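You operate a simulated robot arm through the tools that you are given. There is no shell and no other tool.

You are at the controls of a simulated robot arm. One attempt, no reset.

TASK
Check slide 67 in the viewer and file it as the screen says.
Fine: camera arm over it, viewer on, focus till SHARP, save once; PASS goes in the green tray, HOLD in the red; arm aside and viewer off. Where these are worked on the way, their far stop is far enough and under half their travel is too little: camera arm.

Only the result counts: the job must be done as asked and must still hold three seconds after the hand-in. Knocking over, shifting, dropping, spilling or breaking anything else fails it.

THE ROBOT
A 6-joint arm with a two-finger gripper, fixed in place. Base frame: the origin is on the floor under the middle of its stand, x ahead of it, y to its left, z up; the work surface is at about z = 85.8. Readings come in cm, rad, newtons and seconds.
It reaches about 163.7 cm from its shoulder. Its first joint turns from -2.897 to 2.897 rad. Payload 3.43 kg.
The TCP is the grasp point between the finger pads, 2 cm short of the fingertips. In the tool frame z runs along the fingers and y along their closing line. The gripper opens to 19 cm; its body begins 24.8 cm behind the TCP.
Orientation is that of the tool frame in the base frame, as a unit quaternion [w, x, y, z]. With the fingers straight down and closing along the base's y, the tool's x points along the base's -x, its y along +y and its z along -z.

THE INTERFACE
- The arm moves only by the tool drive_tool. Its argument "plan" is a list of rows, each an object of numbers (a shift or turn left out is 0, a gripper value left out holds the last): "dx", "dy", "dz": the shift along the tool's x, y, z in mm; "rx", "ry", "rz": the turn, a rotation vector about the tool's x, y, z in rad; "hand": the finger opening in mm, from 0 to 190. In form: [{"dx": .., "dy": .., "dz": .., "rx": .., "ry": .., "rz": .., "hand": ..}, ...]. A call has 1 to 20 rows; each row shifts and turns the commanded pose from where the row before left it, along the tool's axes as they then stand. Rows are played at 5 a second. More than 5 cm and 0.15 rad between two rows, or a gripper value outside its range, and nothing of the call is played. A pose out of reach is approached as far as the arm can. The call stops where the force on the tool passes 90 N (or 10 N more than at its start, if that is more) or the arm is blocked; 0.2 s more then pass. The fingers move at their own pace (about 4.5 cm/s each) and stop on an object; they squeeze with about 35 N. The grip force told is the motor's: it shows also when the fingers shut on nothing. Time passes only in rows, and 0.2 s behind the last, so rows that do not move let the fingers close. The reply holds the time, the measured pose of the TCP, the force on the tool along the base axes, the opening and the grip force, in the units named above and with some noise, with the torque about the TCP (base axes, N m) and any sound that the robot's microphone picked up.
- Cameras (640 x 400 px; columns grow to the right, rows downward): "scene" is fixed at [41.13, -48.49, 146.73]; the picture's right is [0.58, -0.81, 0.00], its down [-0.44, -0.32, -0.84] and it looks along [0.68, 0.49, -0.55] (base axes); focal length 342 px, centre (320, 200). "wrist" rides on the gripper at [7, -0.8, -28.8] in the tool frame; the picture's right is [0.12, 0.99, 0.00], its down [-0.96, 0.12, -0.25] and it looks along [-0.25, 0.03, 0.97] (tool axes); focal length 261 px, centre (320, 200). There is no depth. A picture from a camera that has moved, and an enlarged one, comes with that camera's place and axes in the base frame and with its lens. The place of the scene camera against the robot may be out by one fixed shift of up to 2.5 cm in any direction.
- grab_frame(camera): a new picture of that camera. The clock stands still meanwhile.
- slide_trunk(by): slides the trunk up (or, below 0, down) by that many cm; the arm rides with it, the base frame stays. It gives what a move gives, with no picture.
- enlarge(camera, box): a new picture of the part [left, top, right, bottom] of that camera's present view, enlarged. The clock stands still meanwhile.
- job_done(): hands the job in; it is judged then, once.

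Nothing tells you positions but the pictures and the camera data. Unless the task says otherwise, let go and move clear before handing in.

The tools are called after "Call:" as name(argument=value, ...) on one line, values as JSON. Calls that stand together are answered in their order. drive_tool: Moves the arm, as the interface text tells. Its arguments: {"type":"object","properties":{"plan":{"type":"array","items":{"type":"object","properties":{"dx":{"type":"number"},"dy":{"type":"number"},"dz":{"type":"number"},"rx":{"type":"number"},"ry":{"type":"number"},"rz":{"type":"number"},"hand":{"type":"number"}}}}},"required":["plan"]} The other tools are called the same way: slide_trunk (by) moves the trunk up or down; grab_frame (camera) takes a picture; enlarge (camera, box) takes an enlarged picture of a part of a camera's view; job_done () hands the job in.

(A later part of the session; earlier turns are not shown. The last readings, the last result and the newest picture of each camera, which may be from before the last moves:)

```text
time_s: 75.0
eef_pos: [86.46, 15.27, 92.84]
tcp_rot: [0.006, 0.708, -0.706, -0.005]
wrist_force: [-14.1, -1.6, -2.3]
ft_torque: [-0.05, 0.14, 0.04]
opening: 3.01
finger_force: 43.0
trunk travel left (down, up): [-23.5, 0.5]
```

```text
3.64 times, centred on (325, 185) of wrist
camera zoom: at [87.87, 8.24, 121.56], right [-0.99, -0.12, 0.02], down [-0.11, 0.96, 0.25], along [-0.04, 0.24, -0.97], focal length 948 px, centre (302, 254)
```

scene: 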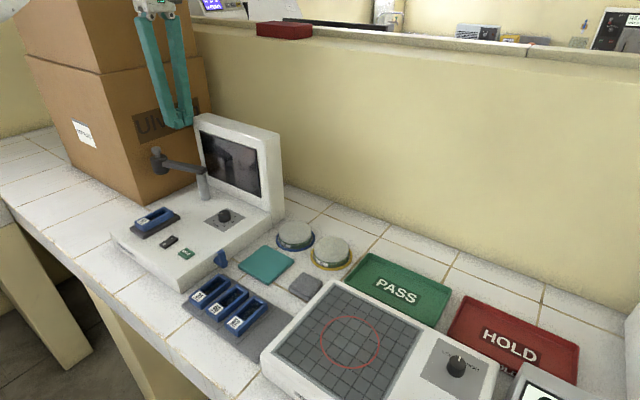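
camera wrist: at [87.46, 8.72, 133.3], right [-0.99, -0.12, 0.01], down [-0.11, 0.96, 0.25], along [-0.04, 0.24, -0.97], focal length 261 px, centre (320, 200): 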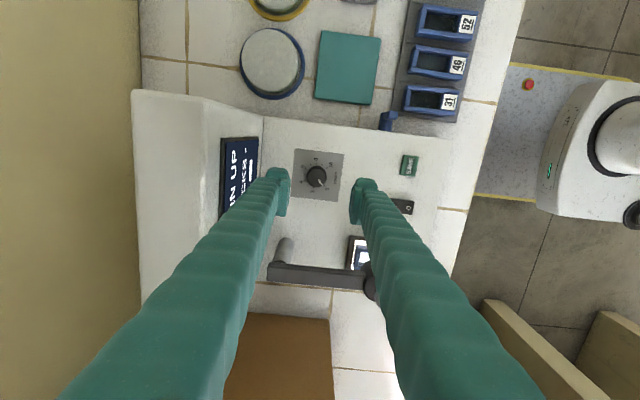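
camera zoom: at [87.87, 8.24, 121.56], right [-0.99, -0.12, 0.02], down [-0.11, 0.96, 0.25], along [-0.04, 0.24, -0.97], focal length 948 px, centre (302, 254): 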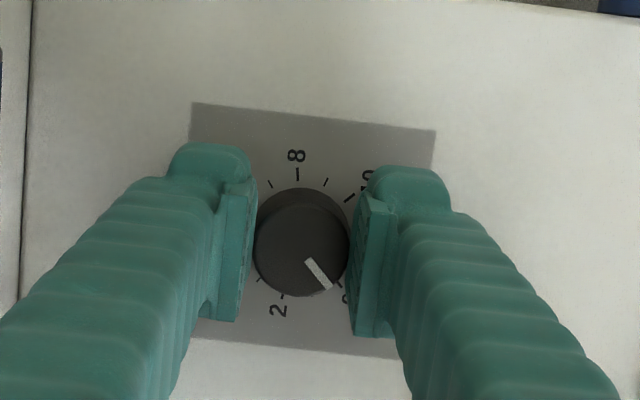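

Knob gripped. Easing the small side load, then turning it clockwise in steps while watching the screen.

Call:
drive_tool(plan=[{"dy": 1.3}, {"rz": 0.1}, {"rz": 0.1}, {"rz": 0.1}, {"rz": 0.1}, {"rz": 0.1}, {"rz": 0.1}, {}])

Call:
enlarge(camera="scene", box=[180, 120, 290, 250])

Call:
enlarge(camera="wrist", box=[250, 130, 400, 240])

```text
time_s: 76.8
eef_pos: [86.31, 15.4, 92.79]
tcp_rot: [-0.009, -0.467, 0.884, 0.002]
wrist_force: [-23.7, 0.4, -18.2]
ft_torque: [-0.21, 0.17, 0.06]
opening: 3.05
finger_force: 45.2
trunk travel left (down, up): [-23.5, 0.5]
```

```text
3.08 times, centred on (235, 185) of scene
camera zoom: at [41.13, -48.49, 146.73], right [0.58, -0.81, 0.0], down [-0.44, -0.32, -0.84], along [0.68, 0.49, -0.55], focal length 1054 px, centre (582, 246)
```

zoom: 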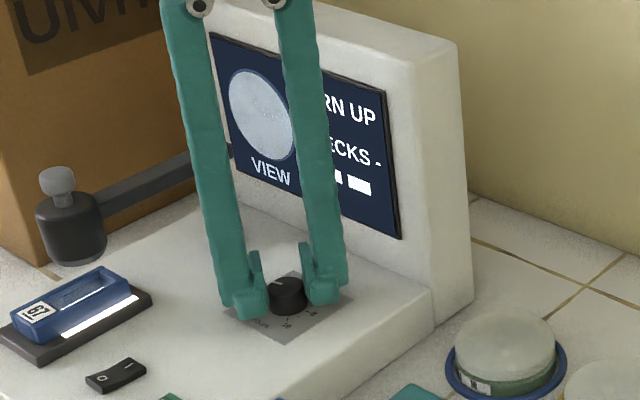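

```text
3.64 times, centred on (325, 185) of wrist
camera zoom: at [83.6, 9.05, 121.66], right [-0.89, 0.46, 0.01], down [0.45, 0.86, 0.24], along [0.1, 0.22, -0.97], focal length 948 px, centre (302, 254)
```

zoom: 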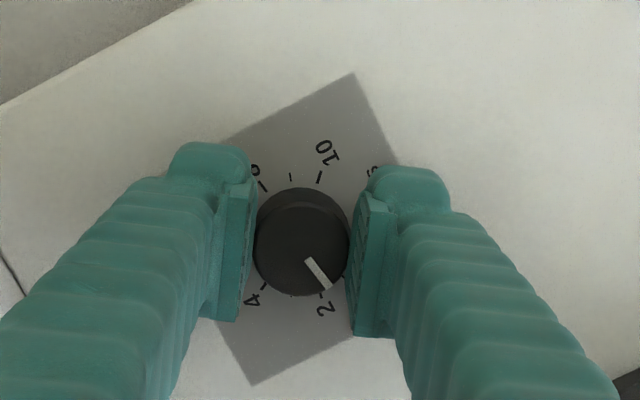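

The knob turns with the grip (now about 1.7, still "TURN UP"). I'll relieve the side load and continue.

Call:
drive_tool(plan=[{"dx": 1.1, "dy": 1.7, "dz": 1}, {"rz": 0.1}, {"rz": 0.1}, {"rz": 0.1}, {"rz": 0.1}, {"rz": 0.1}, {}])

Call:
enlarge(camera="scene", box=[180, 120, 290, 250])

Call:
enlarge(camera="wrist", box=[250, 130, 400, 240])

```text
time_s: 78.4
eef_pos: [86.27, 15.32, 92.92]
tcp_rot: [-0.006, -0.234, 0.972, 0.001]
wrist_force: [-1.4, 19.8, 7.8]
ft_torque: [0.08, 0.1, 0.05]
opening: 3.03
finger_force: 44.8
trunk travel left (down, up): [-23.5, 0.5]
```

```text
3.08 times, centred on (235, 185) of scene
camera zoom: at [41.13, -48.49, 146.73], right [0.58, -0.81, 0.0], down [-0.44, -0.32, -0.84], along [0.68, 0.49, -0.55], focal length 1054 px, centre (582, 246)
```

zoom: 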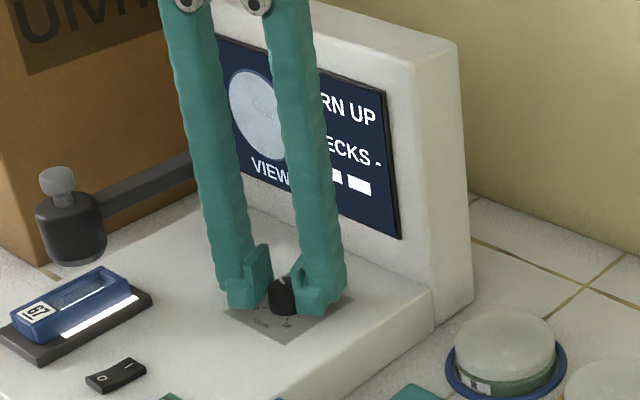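

```text
3.64 times, centred on (325, 185) of wrist
camera zoom: at [80.79, 11.47, 121.69], right [-0.56, 0.83, 0.01], down [0.81, 0.54, 0.24], along [0.19, 0.14, -0.97], focal length 948 px, centre (302, 254)
```

zoom: 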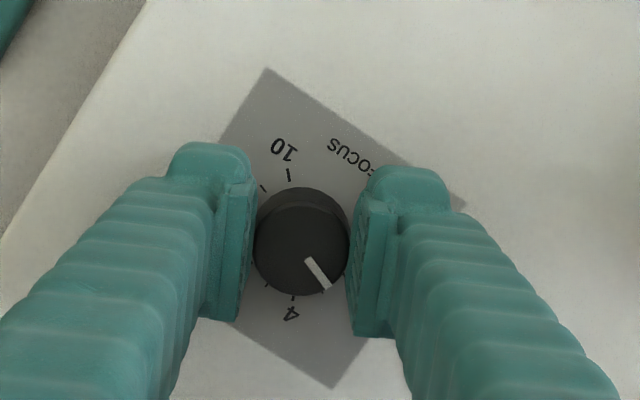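

About 2.8 now, still "TURN UP". Continuing in steps.

Call:
drive_tool(plan=[{"dx": -0.9, "dy": 1.6, "dz": -0.5}, {"rz": 0.1}, {"rz": 0.1}, {"rz": 0.1}, {"rz": 0.1}, {"rz": 0.1}, {}])

Call:
enlarge(camera="scene", box=[180, 120, 290, 250])

Call:
enlarge(camera="wrist", box=[250, 130, 400, 240])

```text
time_s: 80.0
eef_pos: [86.17, 15.54, 92.83]
tcp_rot: [-0.007, 0.014, 1.0, -0.001]
wrist_force: [1.0, 15.3, 13.3]
ft_torque: [0.13, -0.1, 0.04]
opening: 3.01
finger_force: 44.8
trunk travel left (down, up): [-23.5, 0.5]
```

```text
3.08 times, centred on (235, 185) of scene
camera zoom: at [41.13, -48.49, 146.73], right [0.58, -0.81, 0.0], down [-0.44, -0.32, -0.84], along [0.68, 0.49, -0.55], focal length 1054 px, centre (582, 246)
```

zoom: 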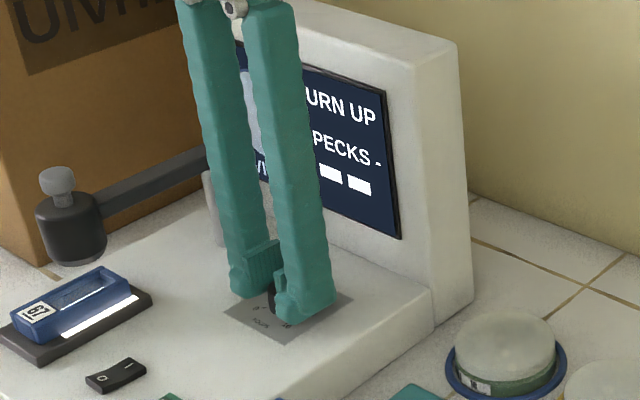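

```text
3.64 times, centred on (325, 185) of wrist
camera zoom: at [79.6, 14.94, 121.7], right [-0.09, 1.0, 0.0], down [0.97, 0.09, 0.23], along [0.23, 0.02, -0.97], focal length 948 px, centre (302, 254)
```

zoom: 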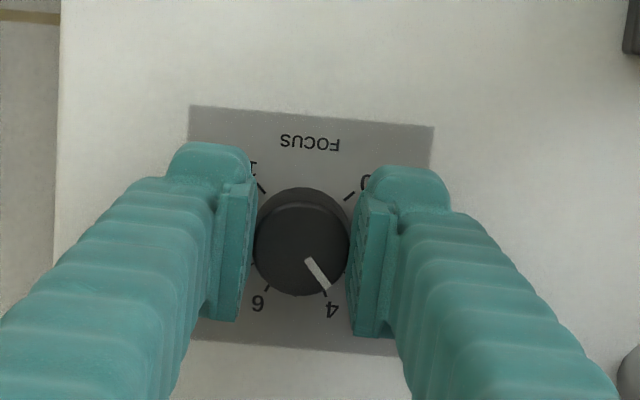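

At about 4, still "TURN UP". Continuing with smaller steps.

Call:
drive_tool(plan=[{"dy": 1.3, "dz": -1}, {"rz": 0.1}, {"rz": 0.1}, {"rz": 0.1}, {"rz": 0.1}, {}])

Call:
enlarge(camera="scene", box=[180, 120, 290, 250])

Call:
enlarge(camera="wrist", box=[250, 130, 400, 240])

```text
time_s: 81.4
eef_pos: [86.33, 15.63, 92.85]
tcp_rot: [-0.006, 0.212, 0.977, -0.003]
wrist_force: [0.9, 10.7, -6.2]
ft_torque: [0.1, -0.08, 0.04]
opening: 3.03
finger_force: 44.6
trunk travel left (down, up): [-23.5, 0.5]
```

```text
3.08 times, centred on (235, 185) of scene
camera zoom: at [41.13, -48.49, 146.73], right [0.58, -0.81, 0.0], down [-0.44, -0.32, -0.84], along [0.68, 0.49, -0.55], focal length 1054 px, centre (582, 246)
```

zoom: 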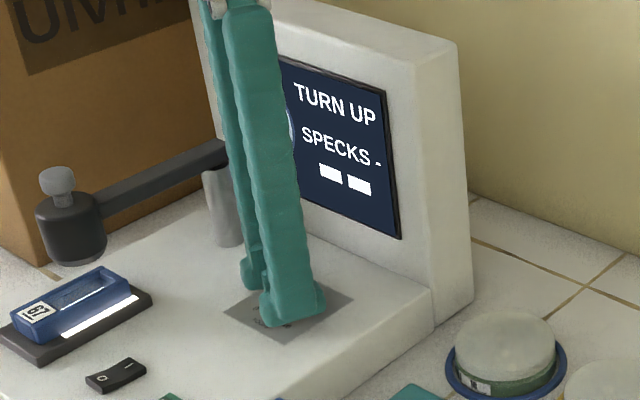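

```text
3.64 times, centred on (325, 185) of wrist
camera zoom: at [79.99, 17.86, 121.71], right [0.3, 0.95, -0.01], down [0.93, -0.29, 0.23], along [0.22, -0.08, -0.97], focal length 948 px, centre (302, 254)
```

zoom: 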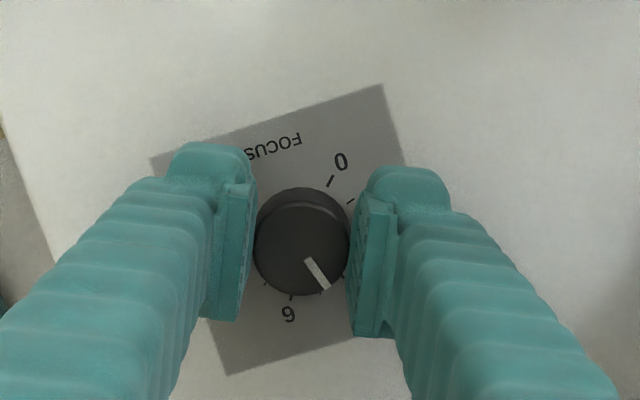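

Around 5, still "TURN UP". Continuing.

Call:
drive_tool(plan=[{"dy": 0.8, "dz": 0.5}, {"rz": 0.1}, {"rz": 0.1}, {"rz": 0.1}, {}])

Call:
enlarge(camera="scene", box=[180, 120, 290, 250])

```text
time_s: 82.6
eef_pos: [86.37, 15.7, 92.89]
tcp_rot: [-0.006, 0.356, 0.934, -0.004]
wrist_force: [-1.9, 5.3, 0.5]
ft_torque: [0.1, 0.01, -0.01]
opening: 3.03
finger_force: 45.1
trunk travel left (down, up): [-23.5, 0.5]
```

```text
3.08 times, centred on (235, 185) of scene
camera zoom: at [41.13, -48.49, 146.73], right [0.58, -0.81, 0.0], down [-0.44, -0.32, -0.84], along [0.68, 0.49, -0.55], focal length 1054 px, centre (582, 246)
```

zoom: 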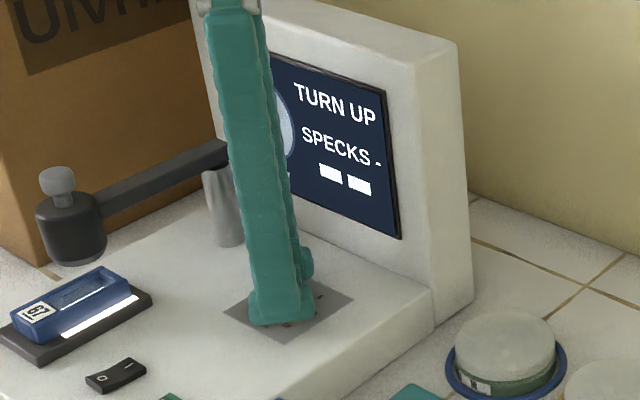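

Call:
drive_tool(plan=[{"rz": 0.1}, {"rz": 0.1}, {"rz": 0.1}, {}])

Call:
enlarge(camera="scene", box=[180, 120, 290, 250])

Call:
enlarge(camera="wrist", box=[250, 130, 400, 240])

```text
time_s: 83.6
eef_pos: [86.29, 15.69, 92.84]
tcp_rot: [-0.004, 0.493, 0.87, -0.004]
wrist_force: [5.6, 21.0, 1.2]
ft_torque: [-0.08, -0.23, 0.09]
opening: 3.01
finger_force: 44.8
trunk travel left (down, up): [-23.5, 0.5]
```

```text
3.08 times, centred on (235, 185) of scene
camera zoom: at [41.13, -48.49, 146.73], right [0.58, -0.81, 0.0], down [-0.44, -0.32, -0.84], along [0.68, 0.49, -0.55], focal length 1054 px, centre (582, 246)
```

zoom: 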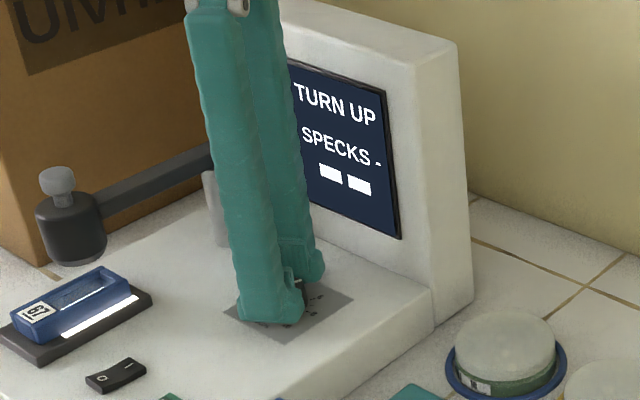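

```text
3.64 times, centred on (325, 185) of wrist
camera zoom: at [82.46, 21.38, 121.66], right [0.79, 0.61, -0.01], down [0.6, -0.76, 0.24], along [0.14, -0.2, -0.97], focal length 948 px, centre (302, 254)
```

zoom: 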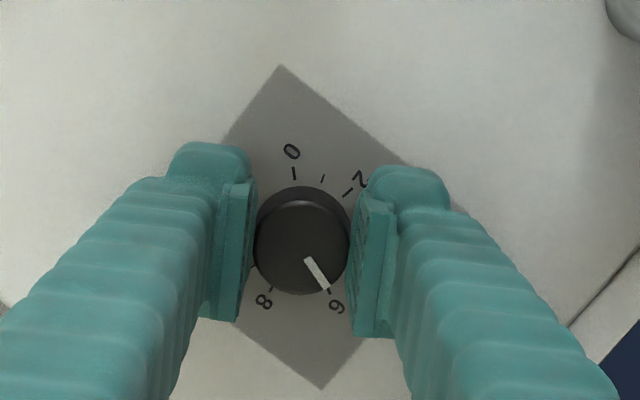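

At about 6, still "TURN UP". Continuing in small steps.

Call:
drive_tool(plan=[{"dx": 1.3, "dy": 0.8}, {"rz": 0.1}, {"rz": 0.1}, {"rz": 0.08}, {}])

Call:
enlarge(camera="scene", box=[180, 120, 290, 250])

```text
time_s: 84.8
eef_pos: [86.5, 15.75, 92.81]
tcp_rot: [-0.005, 0.609, 0.793, -0.006]
wrist_force: [25.9, 7.1, 0.8]
ft_torque: [-0.08, -0.32, 0.04]
opening: 3.01
finger_force: 45.4
trunk travel left (down, up): [-23.5, 0.5]
```

```text
3.08 times, centred on (235, 185) of scene
camera zoom: at [41.13, -48.49, 146.73], right [0.58, -0.81, 0.0], down [-0.44, -0.32, -0.84], along [0.68, 0.49, -0.55], focal length 1054 px, centre (582, 246)
```

zoom: 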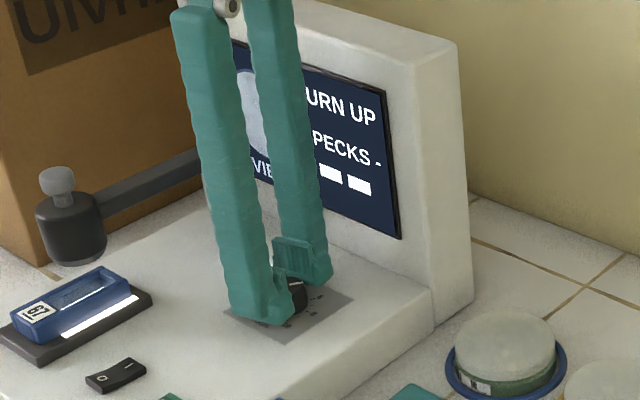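

Call:
drive_tool(plan=[{"dy": 2}, {"rz": 0.1}, {"rz": 0.1}, {}])

Call:
enlarge(camera="scene", box=[180, 120, 290, 250])

Call:
enlarge(camera="wrist", box=[250, 130, 400, 240])

```text
time_s: 85.8
eef_pos: [86.53, 15.83, 92.92]
tcp_rot: [-0.004, 0.686, 0.728, -0.006]
wrist_force: [6.3, -7.8, 9.9]
ft_torque: [-0.25, -0.05, 0.02]
opening: 3.01
finger_force: 44.6
trunk travel left (down, up): [-23.5, 0.5]
```

```text
3.08 times, centred on (235, 185) of scene
camera zoom: at [41.13, -48.49, 146.73], right [0.58, -0.81, 0.0], down [-0.44, -0.32, -0.84], along [0.68, 0.49, -0.55], focal length 1054 px, centre (582, 246)
```

zoom: 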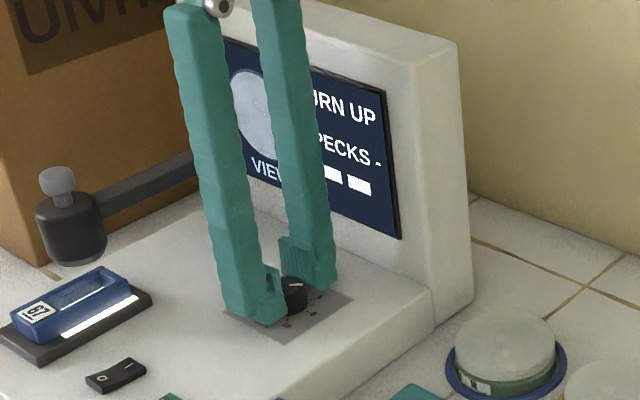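

```text
3.64 times, centred on (325, 185) of wrist
camera zoom: at [85.68, 22.78, 121.62], right [0.98, 0.18, -0.01], down [0.18, -0.95, 0.25], along [0.03, -0.25, -0.97], focal length 948 px, centre (302, 254)
```

zoom: 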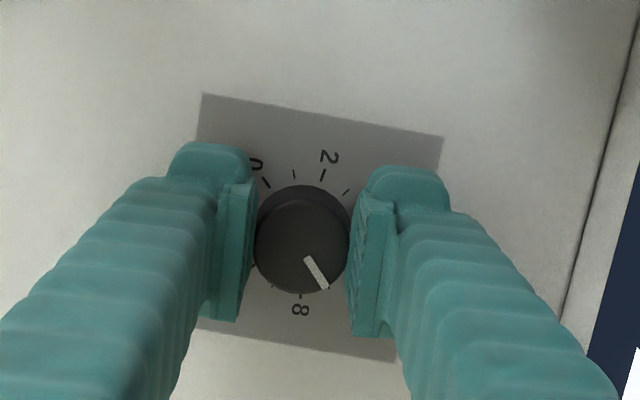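

About 7.2 and still "TURN UP". Small steps on.

Call:
drive_tool(plan=[{"dz": -0.5}, {"rz": 0.08}, {"rz": 0.08}, {}])

Call:
enlarge(camera="scene", box=[180, 120, 290, 250])

```text
time_s: 86.8
eef_pos: [86.58, 15.75, 92.82]
tcp_rot: [-0.004, 0.741, 0.671, -0.005]
wrist_force: [10.7, -8.7, -0.5]
ft_torque: [-0.04, -0.11, 0.04]
opening: 3.03
finger_force: 45.2
trunk travel left (down, up): [-23.5, 0.5]
```

```text
3.08 times, centred on (235, 185) of scene
camera zoom: at [41.13, -48.49, 146.73], right [0.58, -0.81, 0.0], down [-0.44, -0.32, -0.84], along [0.68, 0.49, -0.55], focal length 1054 px, centre (582, 246)
```

zoom: 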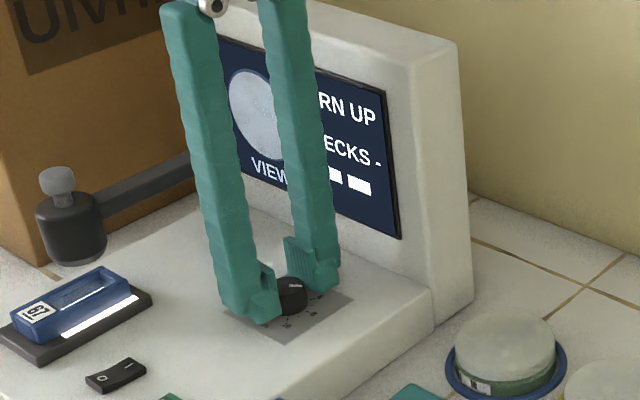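

Call:
drive_tool(plan=[{"rz": 0.08}, {"rz": 0.08}, {}])

Call:
enlarge(camera="scene", box=[180, 120, 290, 250])

Call:
enlarge(camera="wrist", box=[250, 130, 400, 240])

```text
time_s: 87.6
eef_pos: [86.55, 15.73, 92.84]
tcp_rot: [-0.004, 0.792, 0.611, -0.006]
wrist_force: [19.7, -10.5, -10.6]
ft_torque: [-0.05, -0.2, 0.07]
opening: 3.02
finger_force: 44.8
trunk travel left (down, up): [-23.5, 0.5]
```

```text
3.08 times, centred on (235, 185) of scene
camera zoom: at [41.13, -48.49, 146.73], right [0.58, -0.81, 0.0], down [-0.44, -0.32, -0.84], along [0.68, 0.49, -0.55], focal length 1054 px, centre (582, 246)
```

zoom: 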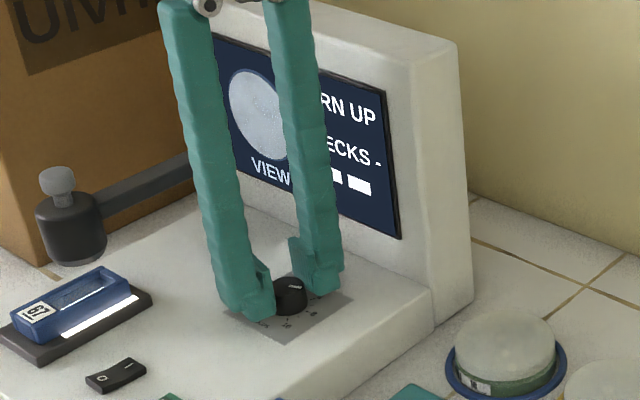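

```text
3.64 times, centred on (325, 185) of wrist
camera zoom: at [88.01, 22.82, 121.59], right [0.99, -0.14, -0.01], down [-0.13, -0.96, 0.25], along [-0.05, -0.25, -0.97], focal length 948 px, centre (302, 254)
```

zoom: 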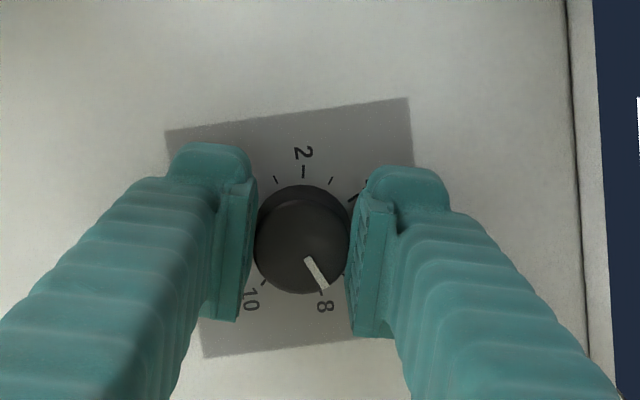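

Call:
drive_tool(plan=[{"dx": -0.4, "dy": 1.6, "dz": 0.8}, {"rz": 0.08}, {"rz": 0.08}, {}])

Call:
enlarge(camera="scene", box=[180, 120, 290, 250])

```text
time_s: 88.6
eef_pos: [86.52, 15.67, 92.82]
tcp_rot: [-0.003, 0.838, 0.545, -0.007]
wrist_force: [-0.2, -3.0, -5.0]
ft_torque: [0.01, 0.0, 0.02]
opening: 3.01
finger_force: 44.7
trunk travel left (down, up): [-23.5, 0.5]
```

```text
3.08 times, centred on (235, 185) of scene
camera zoom: at [41.13, -48.49, 146.73], right [0.58, -0.81, 0.0], down [-0.44, -0.32, -0.84], along [0.68, 0.49, -0.55], focal length 1054 px, centre (582, 246)
```

zoom: 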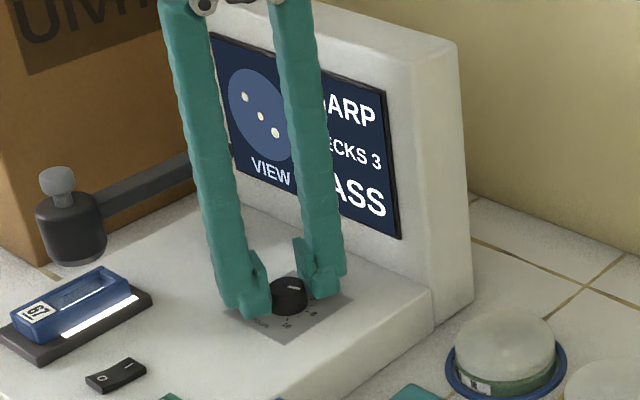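

The screen now reads SHARP, SPECKS 3, PASS. I'll release the knob gently and rise, then re-read the screen.

Call:
drive_tool(plan=[{"hand": 36}, {"hand": 45}, {"hand": 60}, {"hand": 70}, {"dz": -20}, {"dz": -40}, {"dz": -40}, {"dz": -20}, {}])

Call:
enlarge(camera="scene", box=[180, 120, 290, 250])

Call:
grab_frame(camera="wrist")

```text
time_s: 90.6
eef_pos: [87.0, 15.61, 104.89]
tcp_rot: [-0.003, 0.838, 0.545, -0.006]
wrist_force: [-0.8, 0.0, 0.5]
ft_torque: [0.02, -0.03, 0.01]
opening: 6.99
finger_force: 0.0
trunk travel left (down, up): [-23.5, 0.5]
```

```text
3.08 times, centred on (235, 185) of scene
camera zoom: at [41.13, -48.49, 146.73], right [0.58, -0.81, 0.0], down [-0.44, -0.32, -0.84], along [0.68, 0.49, -0.55], focal length 1054 px, centre (582, 246)
```

zoom: 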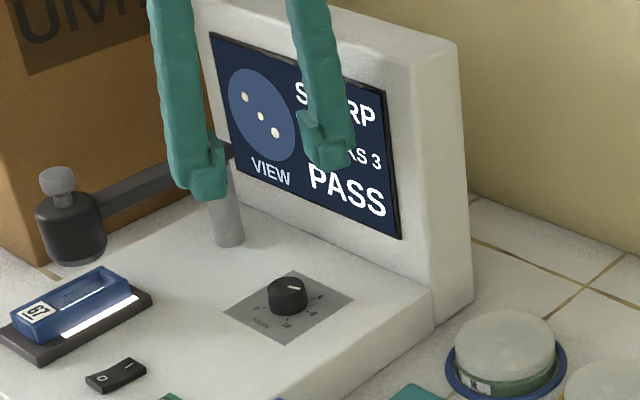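

```text
taken
camera wrist: at [89.53, 22.43, 133.54], right [0.96, -0.29, -0.01], down [-0.28, -0.93, 0.25], along [-0.09, -0.24, -0.97], focal length 261 px, centre (320, 200)
```

wrist: 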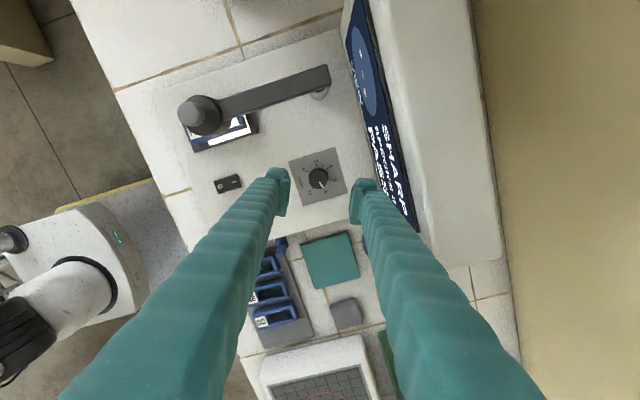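

Reading confirmed: SHARP, SPECKS 3, PASS – so the slide goes in the green tray. Next is one press on SAVE at about (71.6, 12.3). I'll first turn the tool back with the fingers closing.

Call:
drive_tool(plan=[{"dz": -10, "hand": 0}, {"rz": -0.142}, {"rz": -0.142}, {"rz": -0.142}, {"rz": -0.142}, {"rz": -0.142}, {"rz": -0.142}, {"rz": -0.142}, {"rz": -0.142}, {"rz": -0.142}, {"rz": -0.142}, {"rz": -0.142}, {"rz": -0.142}, {"rz": -0.142}, {"rz": -0.142}, {}])

Call:
drive_tool(plan=[{"rz": -0.1428}, {"rz": -0.1428}, {"rz": -0.1428}, {"rz": -0.1428}, {"rz": -0.1428}, {"rz": -0.1428}, {"rz": -0.1428}, {"rz": -0.1428}, {"rz": -0.1428}, {"rz": -0.1428}, {"rz": -0.1428}, {}])

```text
time_s: 94.0
eef_pos: [86.84, 15.76, 105.81]
tcp_rot: [-0.007, -0.002, 1.0, -0.001]
wrist_force: [0.6, -0.5, 0.6]
ft_torque: [-0.06, -0.02, -0.01]
opening: 0.02
finger_force: 34.5
trunk travel left (down, up): [-23.5, 0.5]
```

```text
time_s: 96.6
eef_pos: [86.87, 15.8, 105.78]
tcp_rot: [0.005, 0.707, -0.707, -0.004]
wrist_force: [-0.3, 0.0, -1.0]
ft_torque: [0.0, 0.04, -0.01]
opening: 0.03
finger_force: 34.3
trunk travel left (down, up): [-23.5, 0.5]
```

Call:
drive_tool(plan=[{"rx": 0.0127}, {"dx": 10, "dy": 40}, {"dx": 10, "dy": 40}, {"dx": 10, "dy": 40}, {"dx": 5, "dy": 32}, {"dz": 30}, {"dz": 30}, {}])

Call:
grab_frame(camera="wrist")

Call:
enlarge(camera="scene", box=[120, 140, 290, 280])

```text
time_s: 98.4
eef_pos: [71.8, 12.24, 99.57]
tcp_rot: [0.001, 0.707, -0.707, 0.0]
wrist_force: [-1.4, -1.1, 0.6]
ft_torque: [-0.02, -0.01, 0.03]
opening: 0.0
finger_force: 34.4
trunk travel left (down, up): [-23.5, 0.5]
```

```text
taken
camera wrist: at [72.67, 5.28, 128.46], right [-0.99, -0.12, 0.0], down [-0.12, 0.96, 0.25], along [-0.03, 0.24, -0.97], focal length 261 px, centre (320, 200)
```

wrist: 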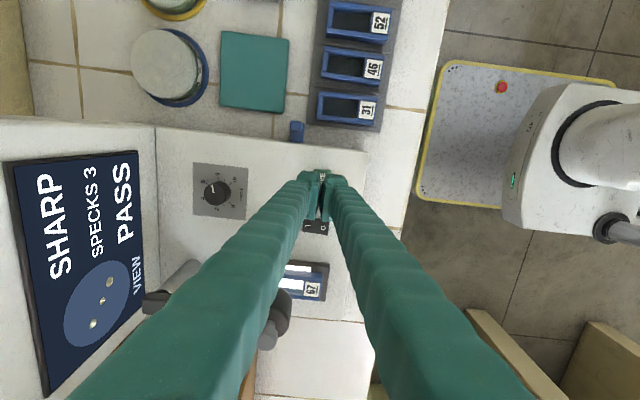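

```text
2.86 times, centred on (205, 210) of scene
camera zoom: at [41.13, -48.49, 146.73], right [0.58, -0.81, 0.0], down [-0.44, -0.32, -0.84], along [0.68, 0.49, -0.55], focal length 978 px, centre (649, 171)
```

zoom: 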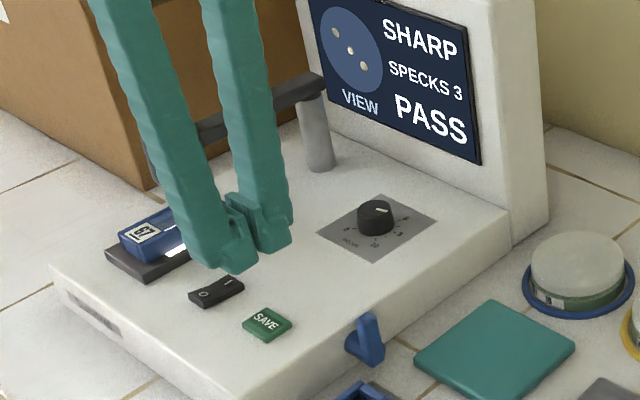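

The fingertips are right above SAVE. I'll descend gently until the press registers once, then retreat.

Call:
drive_tool(plan=[{"dz": 30}, {"dz": 18}, {}])

Call:
drive_tool(plan=[{"dz": 4}, {"dz": 3}, {}])

Call:
enlarge(camera="scene", box=[120, 140, 290, 280])

```text
time_s: 99.2
eef_pos: [71.65, 12.19, 95.1]
tcp_rot: [0.002, 0.708, -0.706, -0.001]
wrist_force: [0.5, 0.7, -0.2]
ft_torque: [0.0, 0.01, 0.02]
opening: 0.03
finger_force: 34.5
trunk travel left (down, up): [-23.5, 0.5]
```

```text
time_s: 100.0
eef_pos: [71.68, 12.24, 94.29]
tcp_rot: [0.001, 0.707, -0.707, 0.0]
wrist_force: [-0.2, -0.9, -0.2]
ft_torque: [0.02, 0.0, -0.01]
opening: 0.01
finger_force: 34.1
trunk travel left (down, up): [-23.5, 0.5]
```

```text
2.86 times, centred on (205, 210) of scene
camera zoom: at [41.13, -48.49, 146.73], right [0.58, -0.81, 0.0], down [-0.44, -0.32, -0.84], along [0.68, 0.49, -0.55], focal length 978 px, centre (649, 171)
```

zoom: 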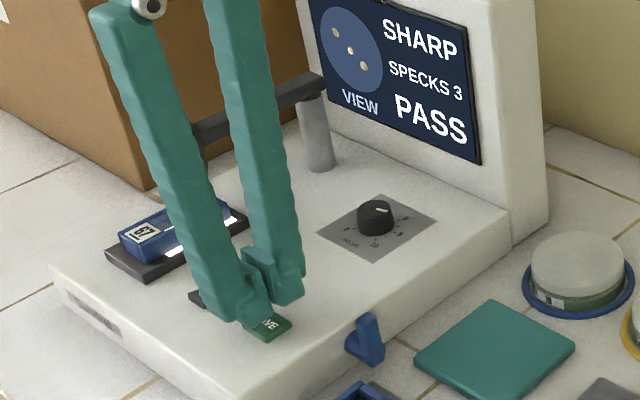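

Call:
drive_tool(plan=[{"dz": 3}, {"dz": 3}, {}])

Call:
drive_tool(plan=[{"dz": 2.5}, {}])

Call:
enlarge(camera="scene", box=[120, 140, 290, 280])

```text
time_s: 100.8
eef_pos: [71.71, 12.13, 93.79]
tcp_rot: [0.002, 0.707, -0.707, 0.0]
wrist_force: [-0.6, 0.1, 0.3]
ft_torque: [0.0, 0.02, 0.0]
opening: 0.02
finger_force: 34.4
trunk travel left (down, up): [-23.5, 0.5]
```

```text
time_s: 101.4
eef_pos: [71.63, 12.09, 93.42]
tcp_rot: [-0.002, -0.707, 0.707, 0.0]
wrist_force: [-0.4, -0.5, -0.3]
ft_torque: [0.03, 0.01, 0.01]
opening: 0.04
finger_force: 34.0
trunk travel left (down, up): [-23.5, 0.5]
```

```text
2.86 times, centred on (205, 210) of scene
camera zoom: at [41.13, -48.49, 146.73], right [0.58, -0.81, 0.0], down [-0.44, -0.32, -0.84], along [0.68, 0.49, -0.55], focal length 978 px, centre (649, 171)
```

zoom: 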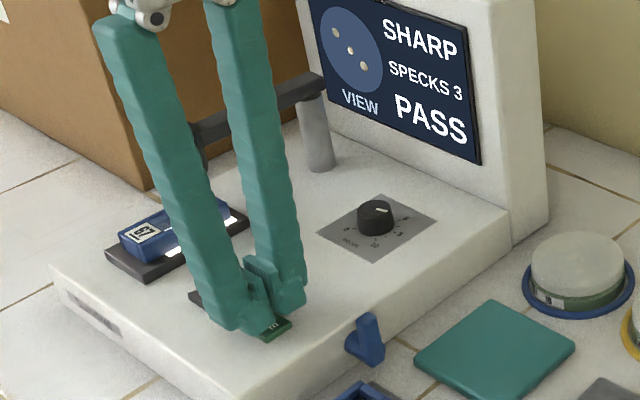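

Call:
drive_tool(plan=[{"dz": 2.5}, {}])

Call:
drive_tool(plan=[{"dz": 2.5}, {}])

Call:
enlarge(camera="scene", box=[120, 140, 290, 280])

```text
time_s: 102.0
eef_pos: [71.44, 12.16, 93.27]
tcp_rot: [-0.002, -0.707, 0.707, -0.001]
wrist_force: [-0.6, 0.4, 0.6]
ft_torque: [-0.01, -0.03, 0.04]
opening: 0.02
finger_force: 34.1
trunk travel left (down, up): [-23.5, 0.5]
```

```text
time_s: 102.6
eef_pos: [71.58, 12.2, 93.03]
tcp_rot: [0.001, 0.707, -0.707, 0.0]
wrist_force: [-0.1, -0.1, 0.6]
ft_torque: [0.01, -0.03, -0.03]
opening: 0.0
finger_force: 34.6
trunk travel left (down, up): [-23.5, 0.5]
```

```text
2.86 times, centred on (205, 210) of scene
camera zoom: at [41.13, -48.49, 146.73], right [0.58, -0.81, 0.0], down [-0.44, -0.32, -0.84], along [0.68, 0.49, -0.55], focal length 978 px, centre (649, 171)
```

zoom: 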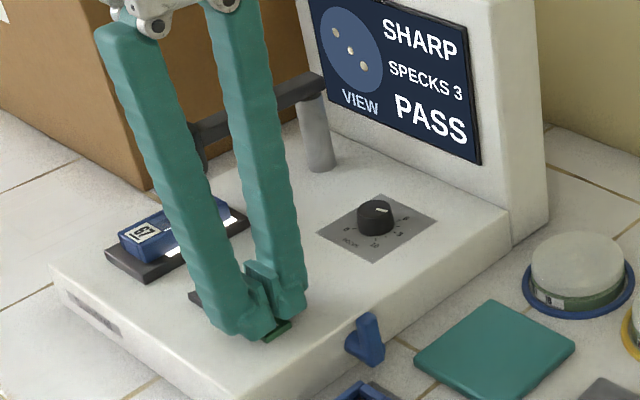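

Call:
drive_tool(plan=[{"dz": 2}, {}])

Call:
drive_tool(plan=[{"dz": 2}, {}])

Call:
enlarge(camera="scene", box=[120, 140, 290, 280])

```text
time_s: 103.2
eef_pos: [71.61, 12.21, 92.77]
tcp_rot: [0.001, 0.707, -0.707, 0.0]
wrist_force: [-0.8, -0.4, 0.6]
ft_torque: [0.02, 0.02, 0.0]
opening: 0.01
finger_force: 34.3
trunk travel left (down, up): [-23.5, 0.5]
```

```text
time_s: 103.8
eef_pos: [71.62, 12.22, 92.7]
tcp_rot: [0.001, 0.707, -0.707, 0.0]
wrist_force: [-0.5, -0.1, 0.8]
ft_torque: [0.03, 0.0, 0.02]
opening: 0.0
finger_force: 34.8
trunk travel left (down, up): [-23.5, 0.5]
```

```text
2.86 times, centred on (205, 210) of scene
camera zoom: at [41.13, -48.49, 146.73], right [0.58, -0.81, 0.0], down [-0.44, -0.32, -0.84], along [0.68, 0.49, -0.55], focal length 978 px, centre (649, 171)
```

zoom: 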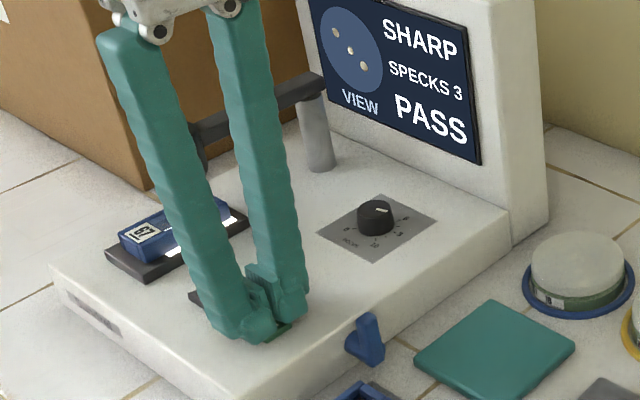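

Call:
drive_tool(plan=[{"dz": 1.5}, {}])

Call:
drive_tool(plan=[{"dz": 1.5}, {}])

Call:
enlarge(camera="scene", box=[120, 140, 290, 280])

```text
time_s: 104.4
eef_pos: [71.58, 12.21, 92.34]
tcp_rot: [0.001, 0.707, -0.707, 0.0]
wrist_force: [0.8, 0.8, 0.8]
ft_torque: [0.01, -0.02, -0.01]
opening: 0.59
finger_force: 34.5
trunk travel left (down, up): [-23.5, 0.5]
heard: click
```

```text
time_s: 105.0
eef_pos: [71.65, 12.1, 92.2]
tcp_rot: [-0.001, -0.707, 0.707, 0.0]
wrist_force: [-1.7, 1.3, 3.3]
ft_torque: [0.03, 0.02, 0.01]
opening: 0.6
finger_force: 34.4
trunk travel left (down, up): [-23.5, 0.5]
```

```text
2.86 times, centred on (205, 210) of scene
camera zoom: at [41.13, -48.49, 146.73], right [0.58, -0.81, 0.0], down [-0.44, -0.32, -0.84], along [0.68, 0.49, -0.55], focal length 978 px, centre (649, 171)
```

zoom: 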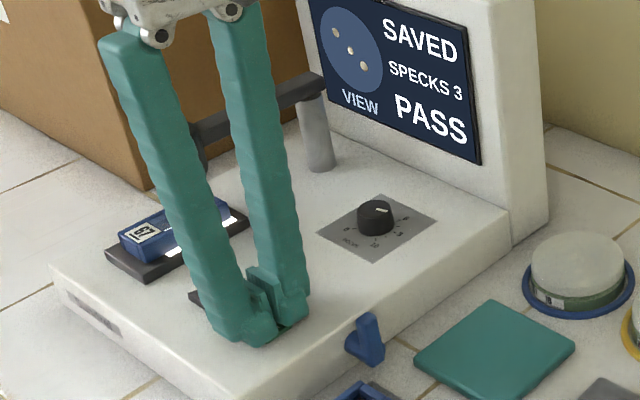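

SAVED is on the screen with one click heard. Rising straight up, away from the button.

Call:
drive_tool(plan=[{"dz": -10}, {"dz": -20}, {"dz": -40}, {"dz": -40}, {"dz": -20}, {}])

Call:
enlarge(camera="scene", box=[120, 140, 290, 280])

```text
time_s: 106.4
eef_pos: [71.75, 12.28, 105.41]
tcp_rot: [0.002, 0.707, -0.707, 0.0]
wrist_force: [0.7, -0.7, 0.0]
ft_torque: [-0.02, 0.04, 0.05]
opening: 0.0
finger_force: 34.4
trunk travel left (down, up): [-23.5, 0.5]
```

```text
2.86 times, centred on (205, 210) of scene
camera zoom: at [41.13, -48.49, 146.73], right [0.58, -0.81, 0.0], down [-0.44, -0.32, -0.84], along [0.68, 0.49, -0.55], focal length 978 px, centre (649, 171)
```

zoom: 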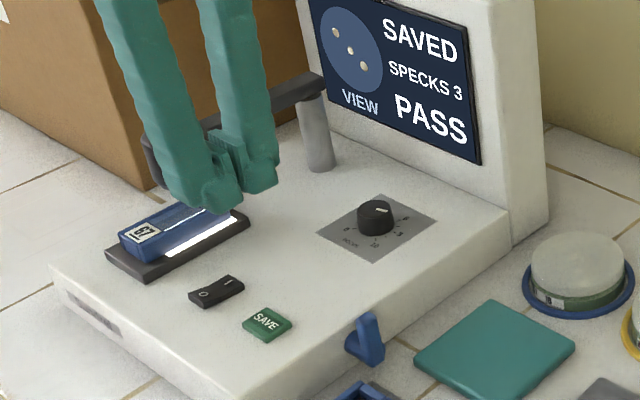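

Next I swing the camera arm back: I'll bring the closed fingers down on the near side of the bar at about (83.4, 21.5) and push it back round to its other stop.

Call:
drive_tool(plan=[{"dz": -40}, {"dx": -23, "dy": -29, "dz": -10}, {"dx": -23, "dy": -29}, {"dx": -23, "dy": -29}, {"dx": -23, "dy": -29}, {"dz": 40}, {"dz": 40}, {"dz": 30}, {"dz": 9}, {}])

Call:
grab_frame(camera="wrist")

Call:
enlarge(camera="scene", box=[110, 90, 290, 260])

```text
time_s: 108.6
eef_pos: [83.4, 21.41, 98.43]
tcp_rot: [0.002, 0.707, -0.707, -0.001]
wrist_force: [0.9, -0.5, -0.4]
ft_torque: [0.0, 0.0, 0.02]
opening: 0.02
finger_force: 33.8
trunk travel left (down, up): [-23.5, 0.5]
```

```text
taken
camera wrist: at [84.32, 14.42, 127.11], right [-0.99, -0.12, 0.0], down [-0.12, 0.96, 0.25], along [-0.03, 0.24, -0.97], focal length 261 px, centre (320, 200)
```

wrist: 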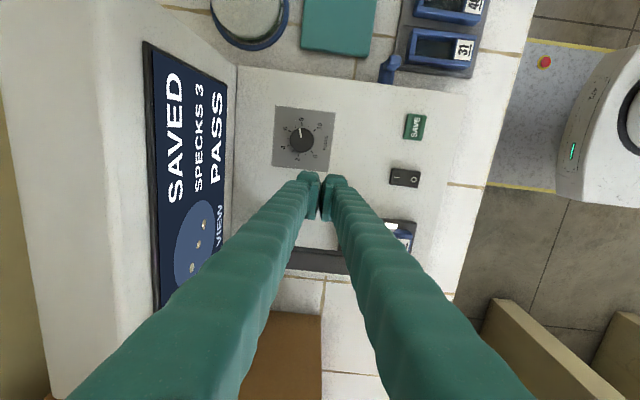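

```text
2.35 times, centred on (200, 175) of scene
camera zoom: at [41.13, -48.49, 146.73], right [0.58, -0.81, 0.0], down [-0.44, -0.32, -0.84], along [0.68, 0.49, -0.55], focal length 806 px, centre (602, 259)
```

zoom: 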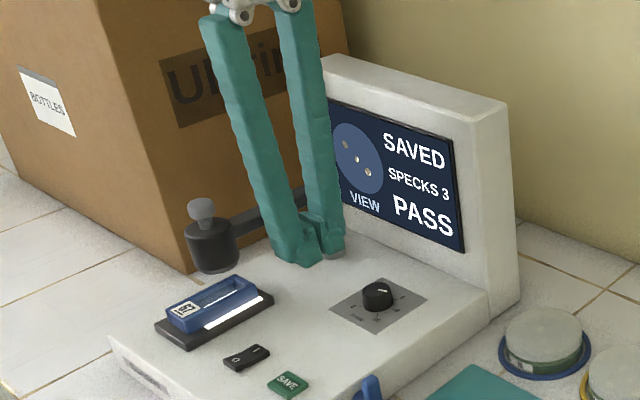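

Call:
drive_tool(plan=[{"dx": -12}, {"dx": -12}, {"dx": -10}, {"dy": 5, "dx": -6}, {"dy": 4, "dx": -6.5}, {"dy": 3, "dx": -9}, {"dy": 2.5, "dx": -9}, {"dx": -10}, {"dx": -11}, {}])

Call:
enlarge(camera="scene", box=[110, 90, 290, 260])

Call:
grab_frame(camera="wrist")

```text
time_s: 110.8
eef_pos: [81.69, 30.09, 98.23]
tcp_rot: [0.001, 0.708, -0.707, 0.0]
wrist_force: [-0.3, 0.0, 0.3]
ft_torque: [0.05, 0.01, 0.0]
opening: 0.0
finger_force: 34.5
trunk travel left (down, up): [-23.5, 0.5]
```

```text
2.35 times, centred on (200, 175) of scene
camera zoom: at [41.13, -48.49, 146.73], right [0.58, -0.81, 0.0], down [-0.44, -0.32, -0.84], along [0.68, 0.49, -0.55], focal length 806 px, centre (602, 259)
```

zoom: 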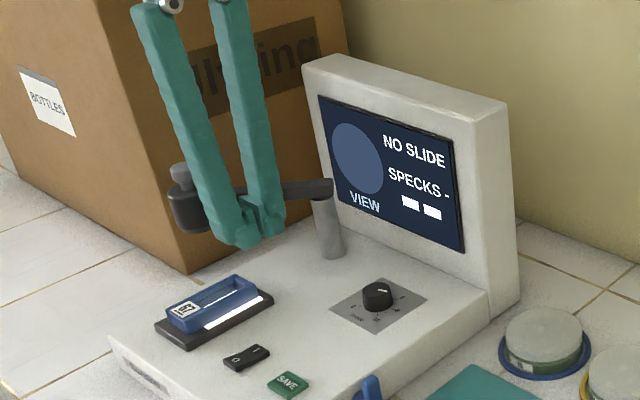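

```text
taken
camera wrist: at [82.64, 23.14, 127.14], right [-0.99, -0.12, 0.0], down [-0.12, 0.96, 0.25], along [-0.03, 0.24, -0.97], focal length 261 px, centre (320, 200)
```

wrist: 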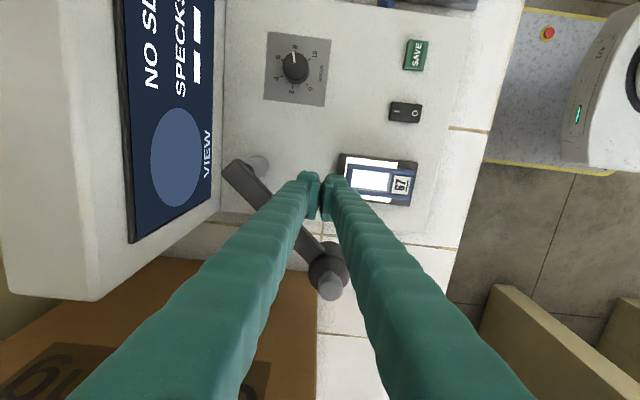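

The arm is swinging back (screen shows NO SLIDE under the camera). Continuing to its aside stop.

Call:
drive_tool(plan=[{"dx": -10, "dy": -2}, {"dx": -11, "dy": -4}, {"dx": -11, "dy": -6}, {"dx": -10, "dy": -8}, {"dx": -8, "dy": -8}, {}])

Call:
grab_frame(camera="wrist")

Call:
enlarge(camera="scene", box=[90, 60, 290, 240])

```text
time_s: 112.2
eef_pos: [83.99, 34.5, 98.3]
tcp_rot: [-0.005, -0.706, 0.708, 0.0]
wrist_force: [-68.0, -49.9, -9.8]
ft_torque: [0.81, -1.08, -0.45]
opening: 0.0
finger_force: 34.2
trunk travel left (down, up): [-23.5, 0.5]
```

```text
taken
camera wrist: at [85.18, 27.65, 127.18], right [-0.99, -0.12, 0.01], down [-0.11, 0.96, 0.24], along [-0.04, 0.24, -0.97], focal length 261 px, centre (320, 200)
```

wrist: 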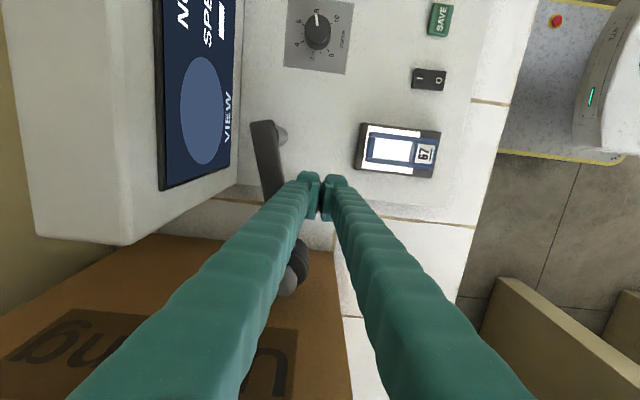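

```text
2.22 times, centred on (190, 150) of scene
camera zoom: at [41.13, -48.49, 146.73], right [0.58, -0.81, 0.0], down [-0.44, -0.32, -0.84], along [0.68, 0.49, -0.55], focal length 761 px, centre (609, 311)
```

zoom: 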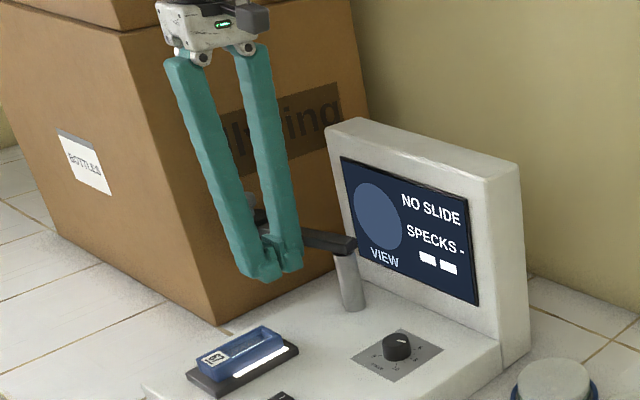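

Strong reaction: likely the aside stop. I'll back off and compare the arm's place with its starting place.

Call:
drive_tool(plan=[{"dx": 6, "dy": 6}, {"dx": 10, "dy": 10}, {"dx": 20, "dy": 10}, {"dx": 30}, {"dz": -40}, {"dz": -40}, {"dx": 40}, {"dx": 40}, {"dx": 20}, {}])

Call:
grab_frame(camera="wrist")

Call:
enlarge(camera="scene", box=[130, 90, 300, 230])

```text
time_s: 114.4
eef_pos: [81.96, 18.57, 106.25]
tcp_rot: [0.001, 0.708, -0.706, -0.001]
wrist_force: [0.4, -0.1, 0.6]
ft_torque: [0.0, -0.01, -0.05]
opening: 0.01
finger_force: 33.9
trunk travel left (down, up): [-23.5, 0.5]
```

```text
taken
camera wrist: at [82.96, 11.54, 135.05], right [-0.99, -0.12, 0.0], down [-0.12, 0.96, 0.25], along [-0.03, 0.24, -0.97], focal length 261 px, centre (320, 200)
```

wrist: 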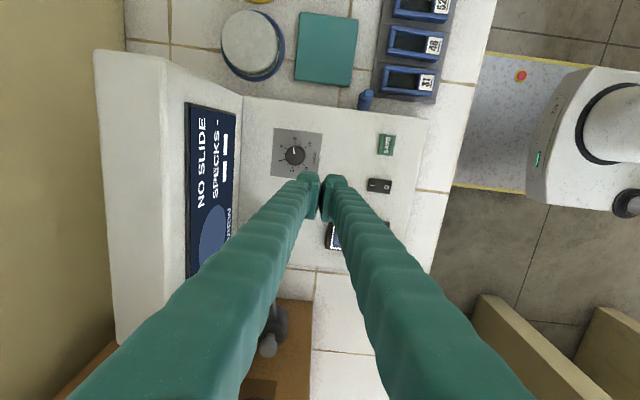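

```text
2.86 times, centred on (215, 160) of scene
camera zoom: at [41.13, -48.49, 146.73], right [0.58, -0.81, 0.0], down [-0.44, -0.32, -0.84], along [0.68, 0.49, -0.55], focal length 978 px, centre (620, 314)
```

zoom: 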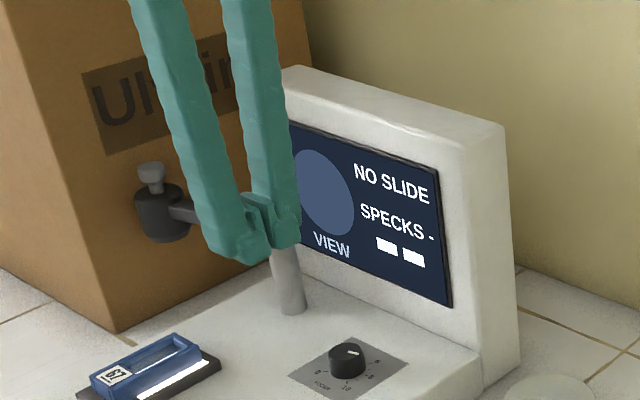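

The camera arm is back exactly at its starting place. Now I'll fetch slide 67 from the stage: open to 11 cm above (74.1, 27.95) and come down.

Call:
drive_tool(plan=[{"dz": -40, "hand": 110}, {"dx": -24, "dy": 20}, {"dx": -24, "dy": 20}, {"dx": -24, "dy": 20}, {"dx": -22, "dy": 18}, {}, {"dz": 40}, {"dz": 40}, {"dz": 30}, {}])

Call:
enlarge(camera="wrist", box=[230, 130, 410, 260])

Call:
enlarge(camera="scene", box=[110, 170, 230, 260])

```text
time_s: 116.6
eef_pos: [74.31, 27.93, 99.25]
tcp_rot: [0.002, 0.708, -0.707, 0.001]
wrist_force: [0.0, -0.5, 0.1]
ft_torque: [0.0, 0.03, 0.01]
opening: 10.98
finger_force: 0.0
trunk travel left (down, up): [-23.5, 0.5]
```

```text
3.08 times, centred on (320, 195) of wrist
camera zoom: at [75.26, 20.82, 128.12], right [-0.99, -0.12, 0.0], down [-0.12, 0.96, 0.25], along [-0.03, 0.24, -0.97], focal length 802 px, centre (320, 215)
```

zoom: 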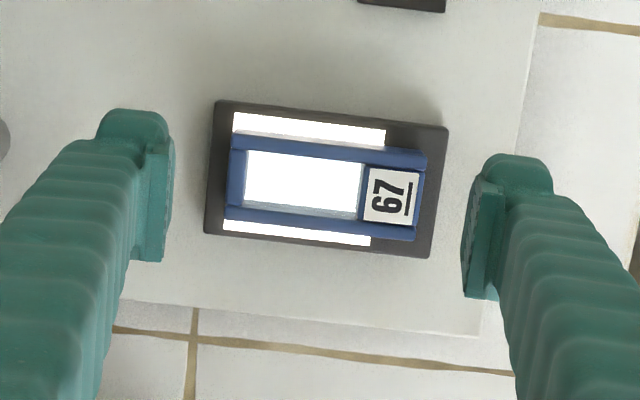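

```text
4.44 times, centred on (170, 215) of scene
camera zoom: at [41.13, -48.49, 146.73], right [0.58, -0.81, 0.0], down [-0.44, -0.32, -0.84], along [0.68, 0.49, -0.55], focal length 1522 px, centre (987, 133)
```

zoom: 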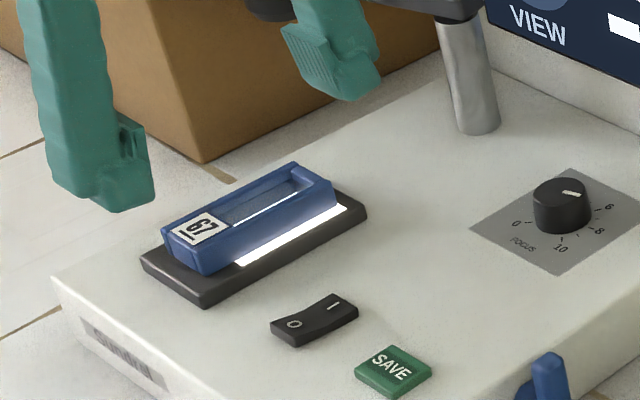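

Call:
drive_tool(plan=[{"dz": 30, "dy": 2}, {"dz": 18}, {"dz": 8}, {"dz": 3}, {}])

Call:
enlarge(camera="wrist", box=[230, 130, 410, 260])

```text
time_s: 117.8
eef_pos: [73.85, 27.93, 93.47]
tcp_rot: [0.002, 0.708, -0.707, 0.0]
wrist_force: [-0.1, 0.3, 0.2]
ft_torque: [-0.02, 0.03, 0.01]
opening: 11.01
finger_force: 0.1
trunk travel left (down, up): [-23.5, 0.5]
```

```text
3.08 times, centred on (320, 195) of wrist
camera zoom: at [74.92, 20.87, 122.22], right [-0.99, -0.12, 0.0], down [-0.12, 0.96, 0.25], along [-0.03, 0.24, -0.97], focal length 802 px, centre (320, 215)
```

zoom: 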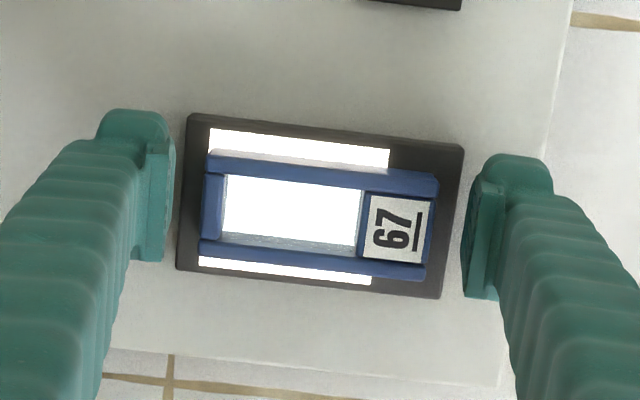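

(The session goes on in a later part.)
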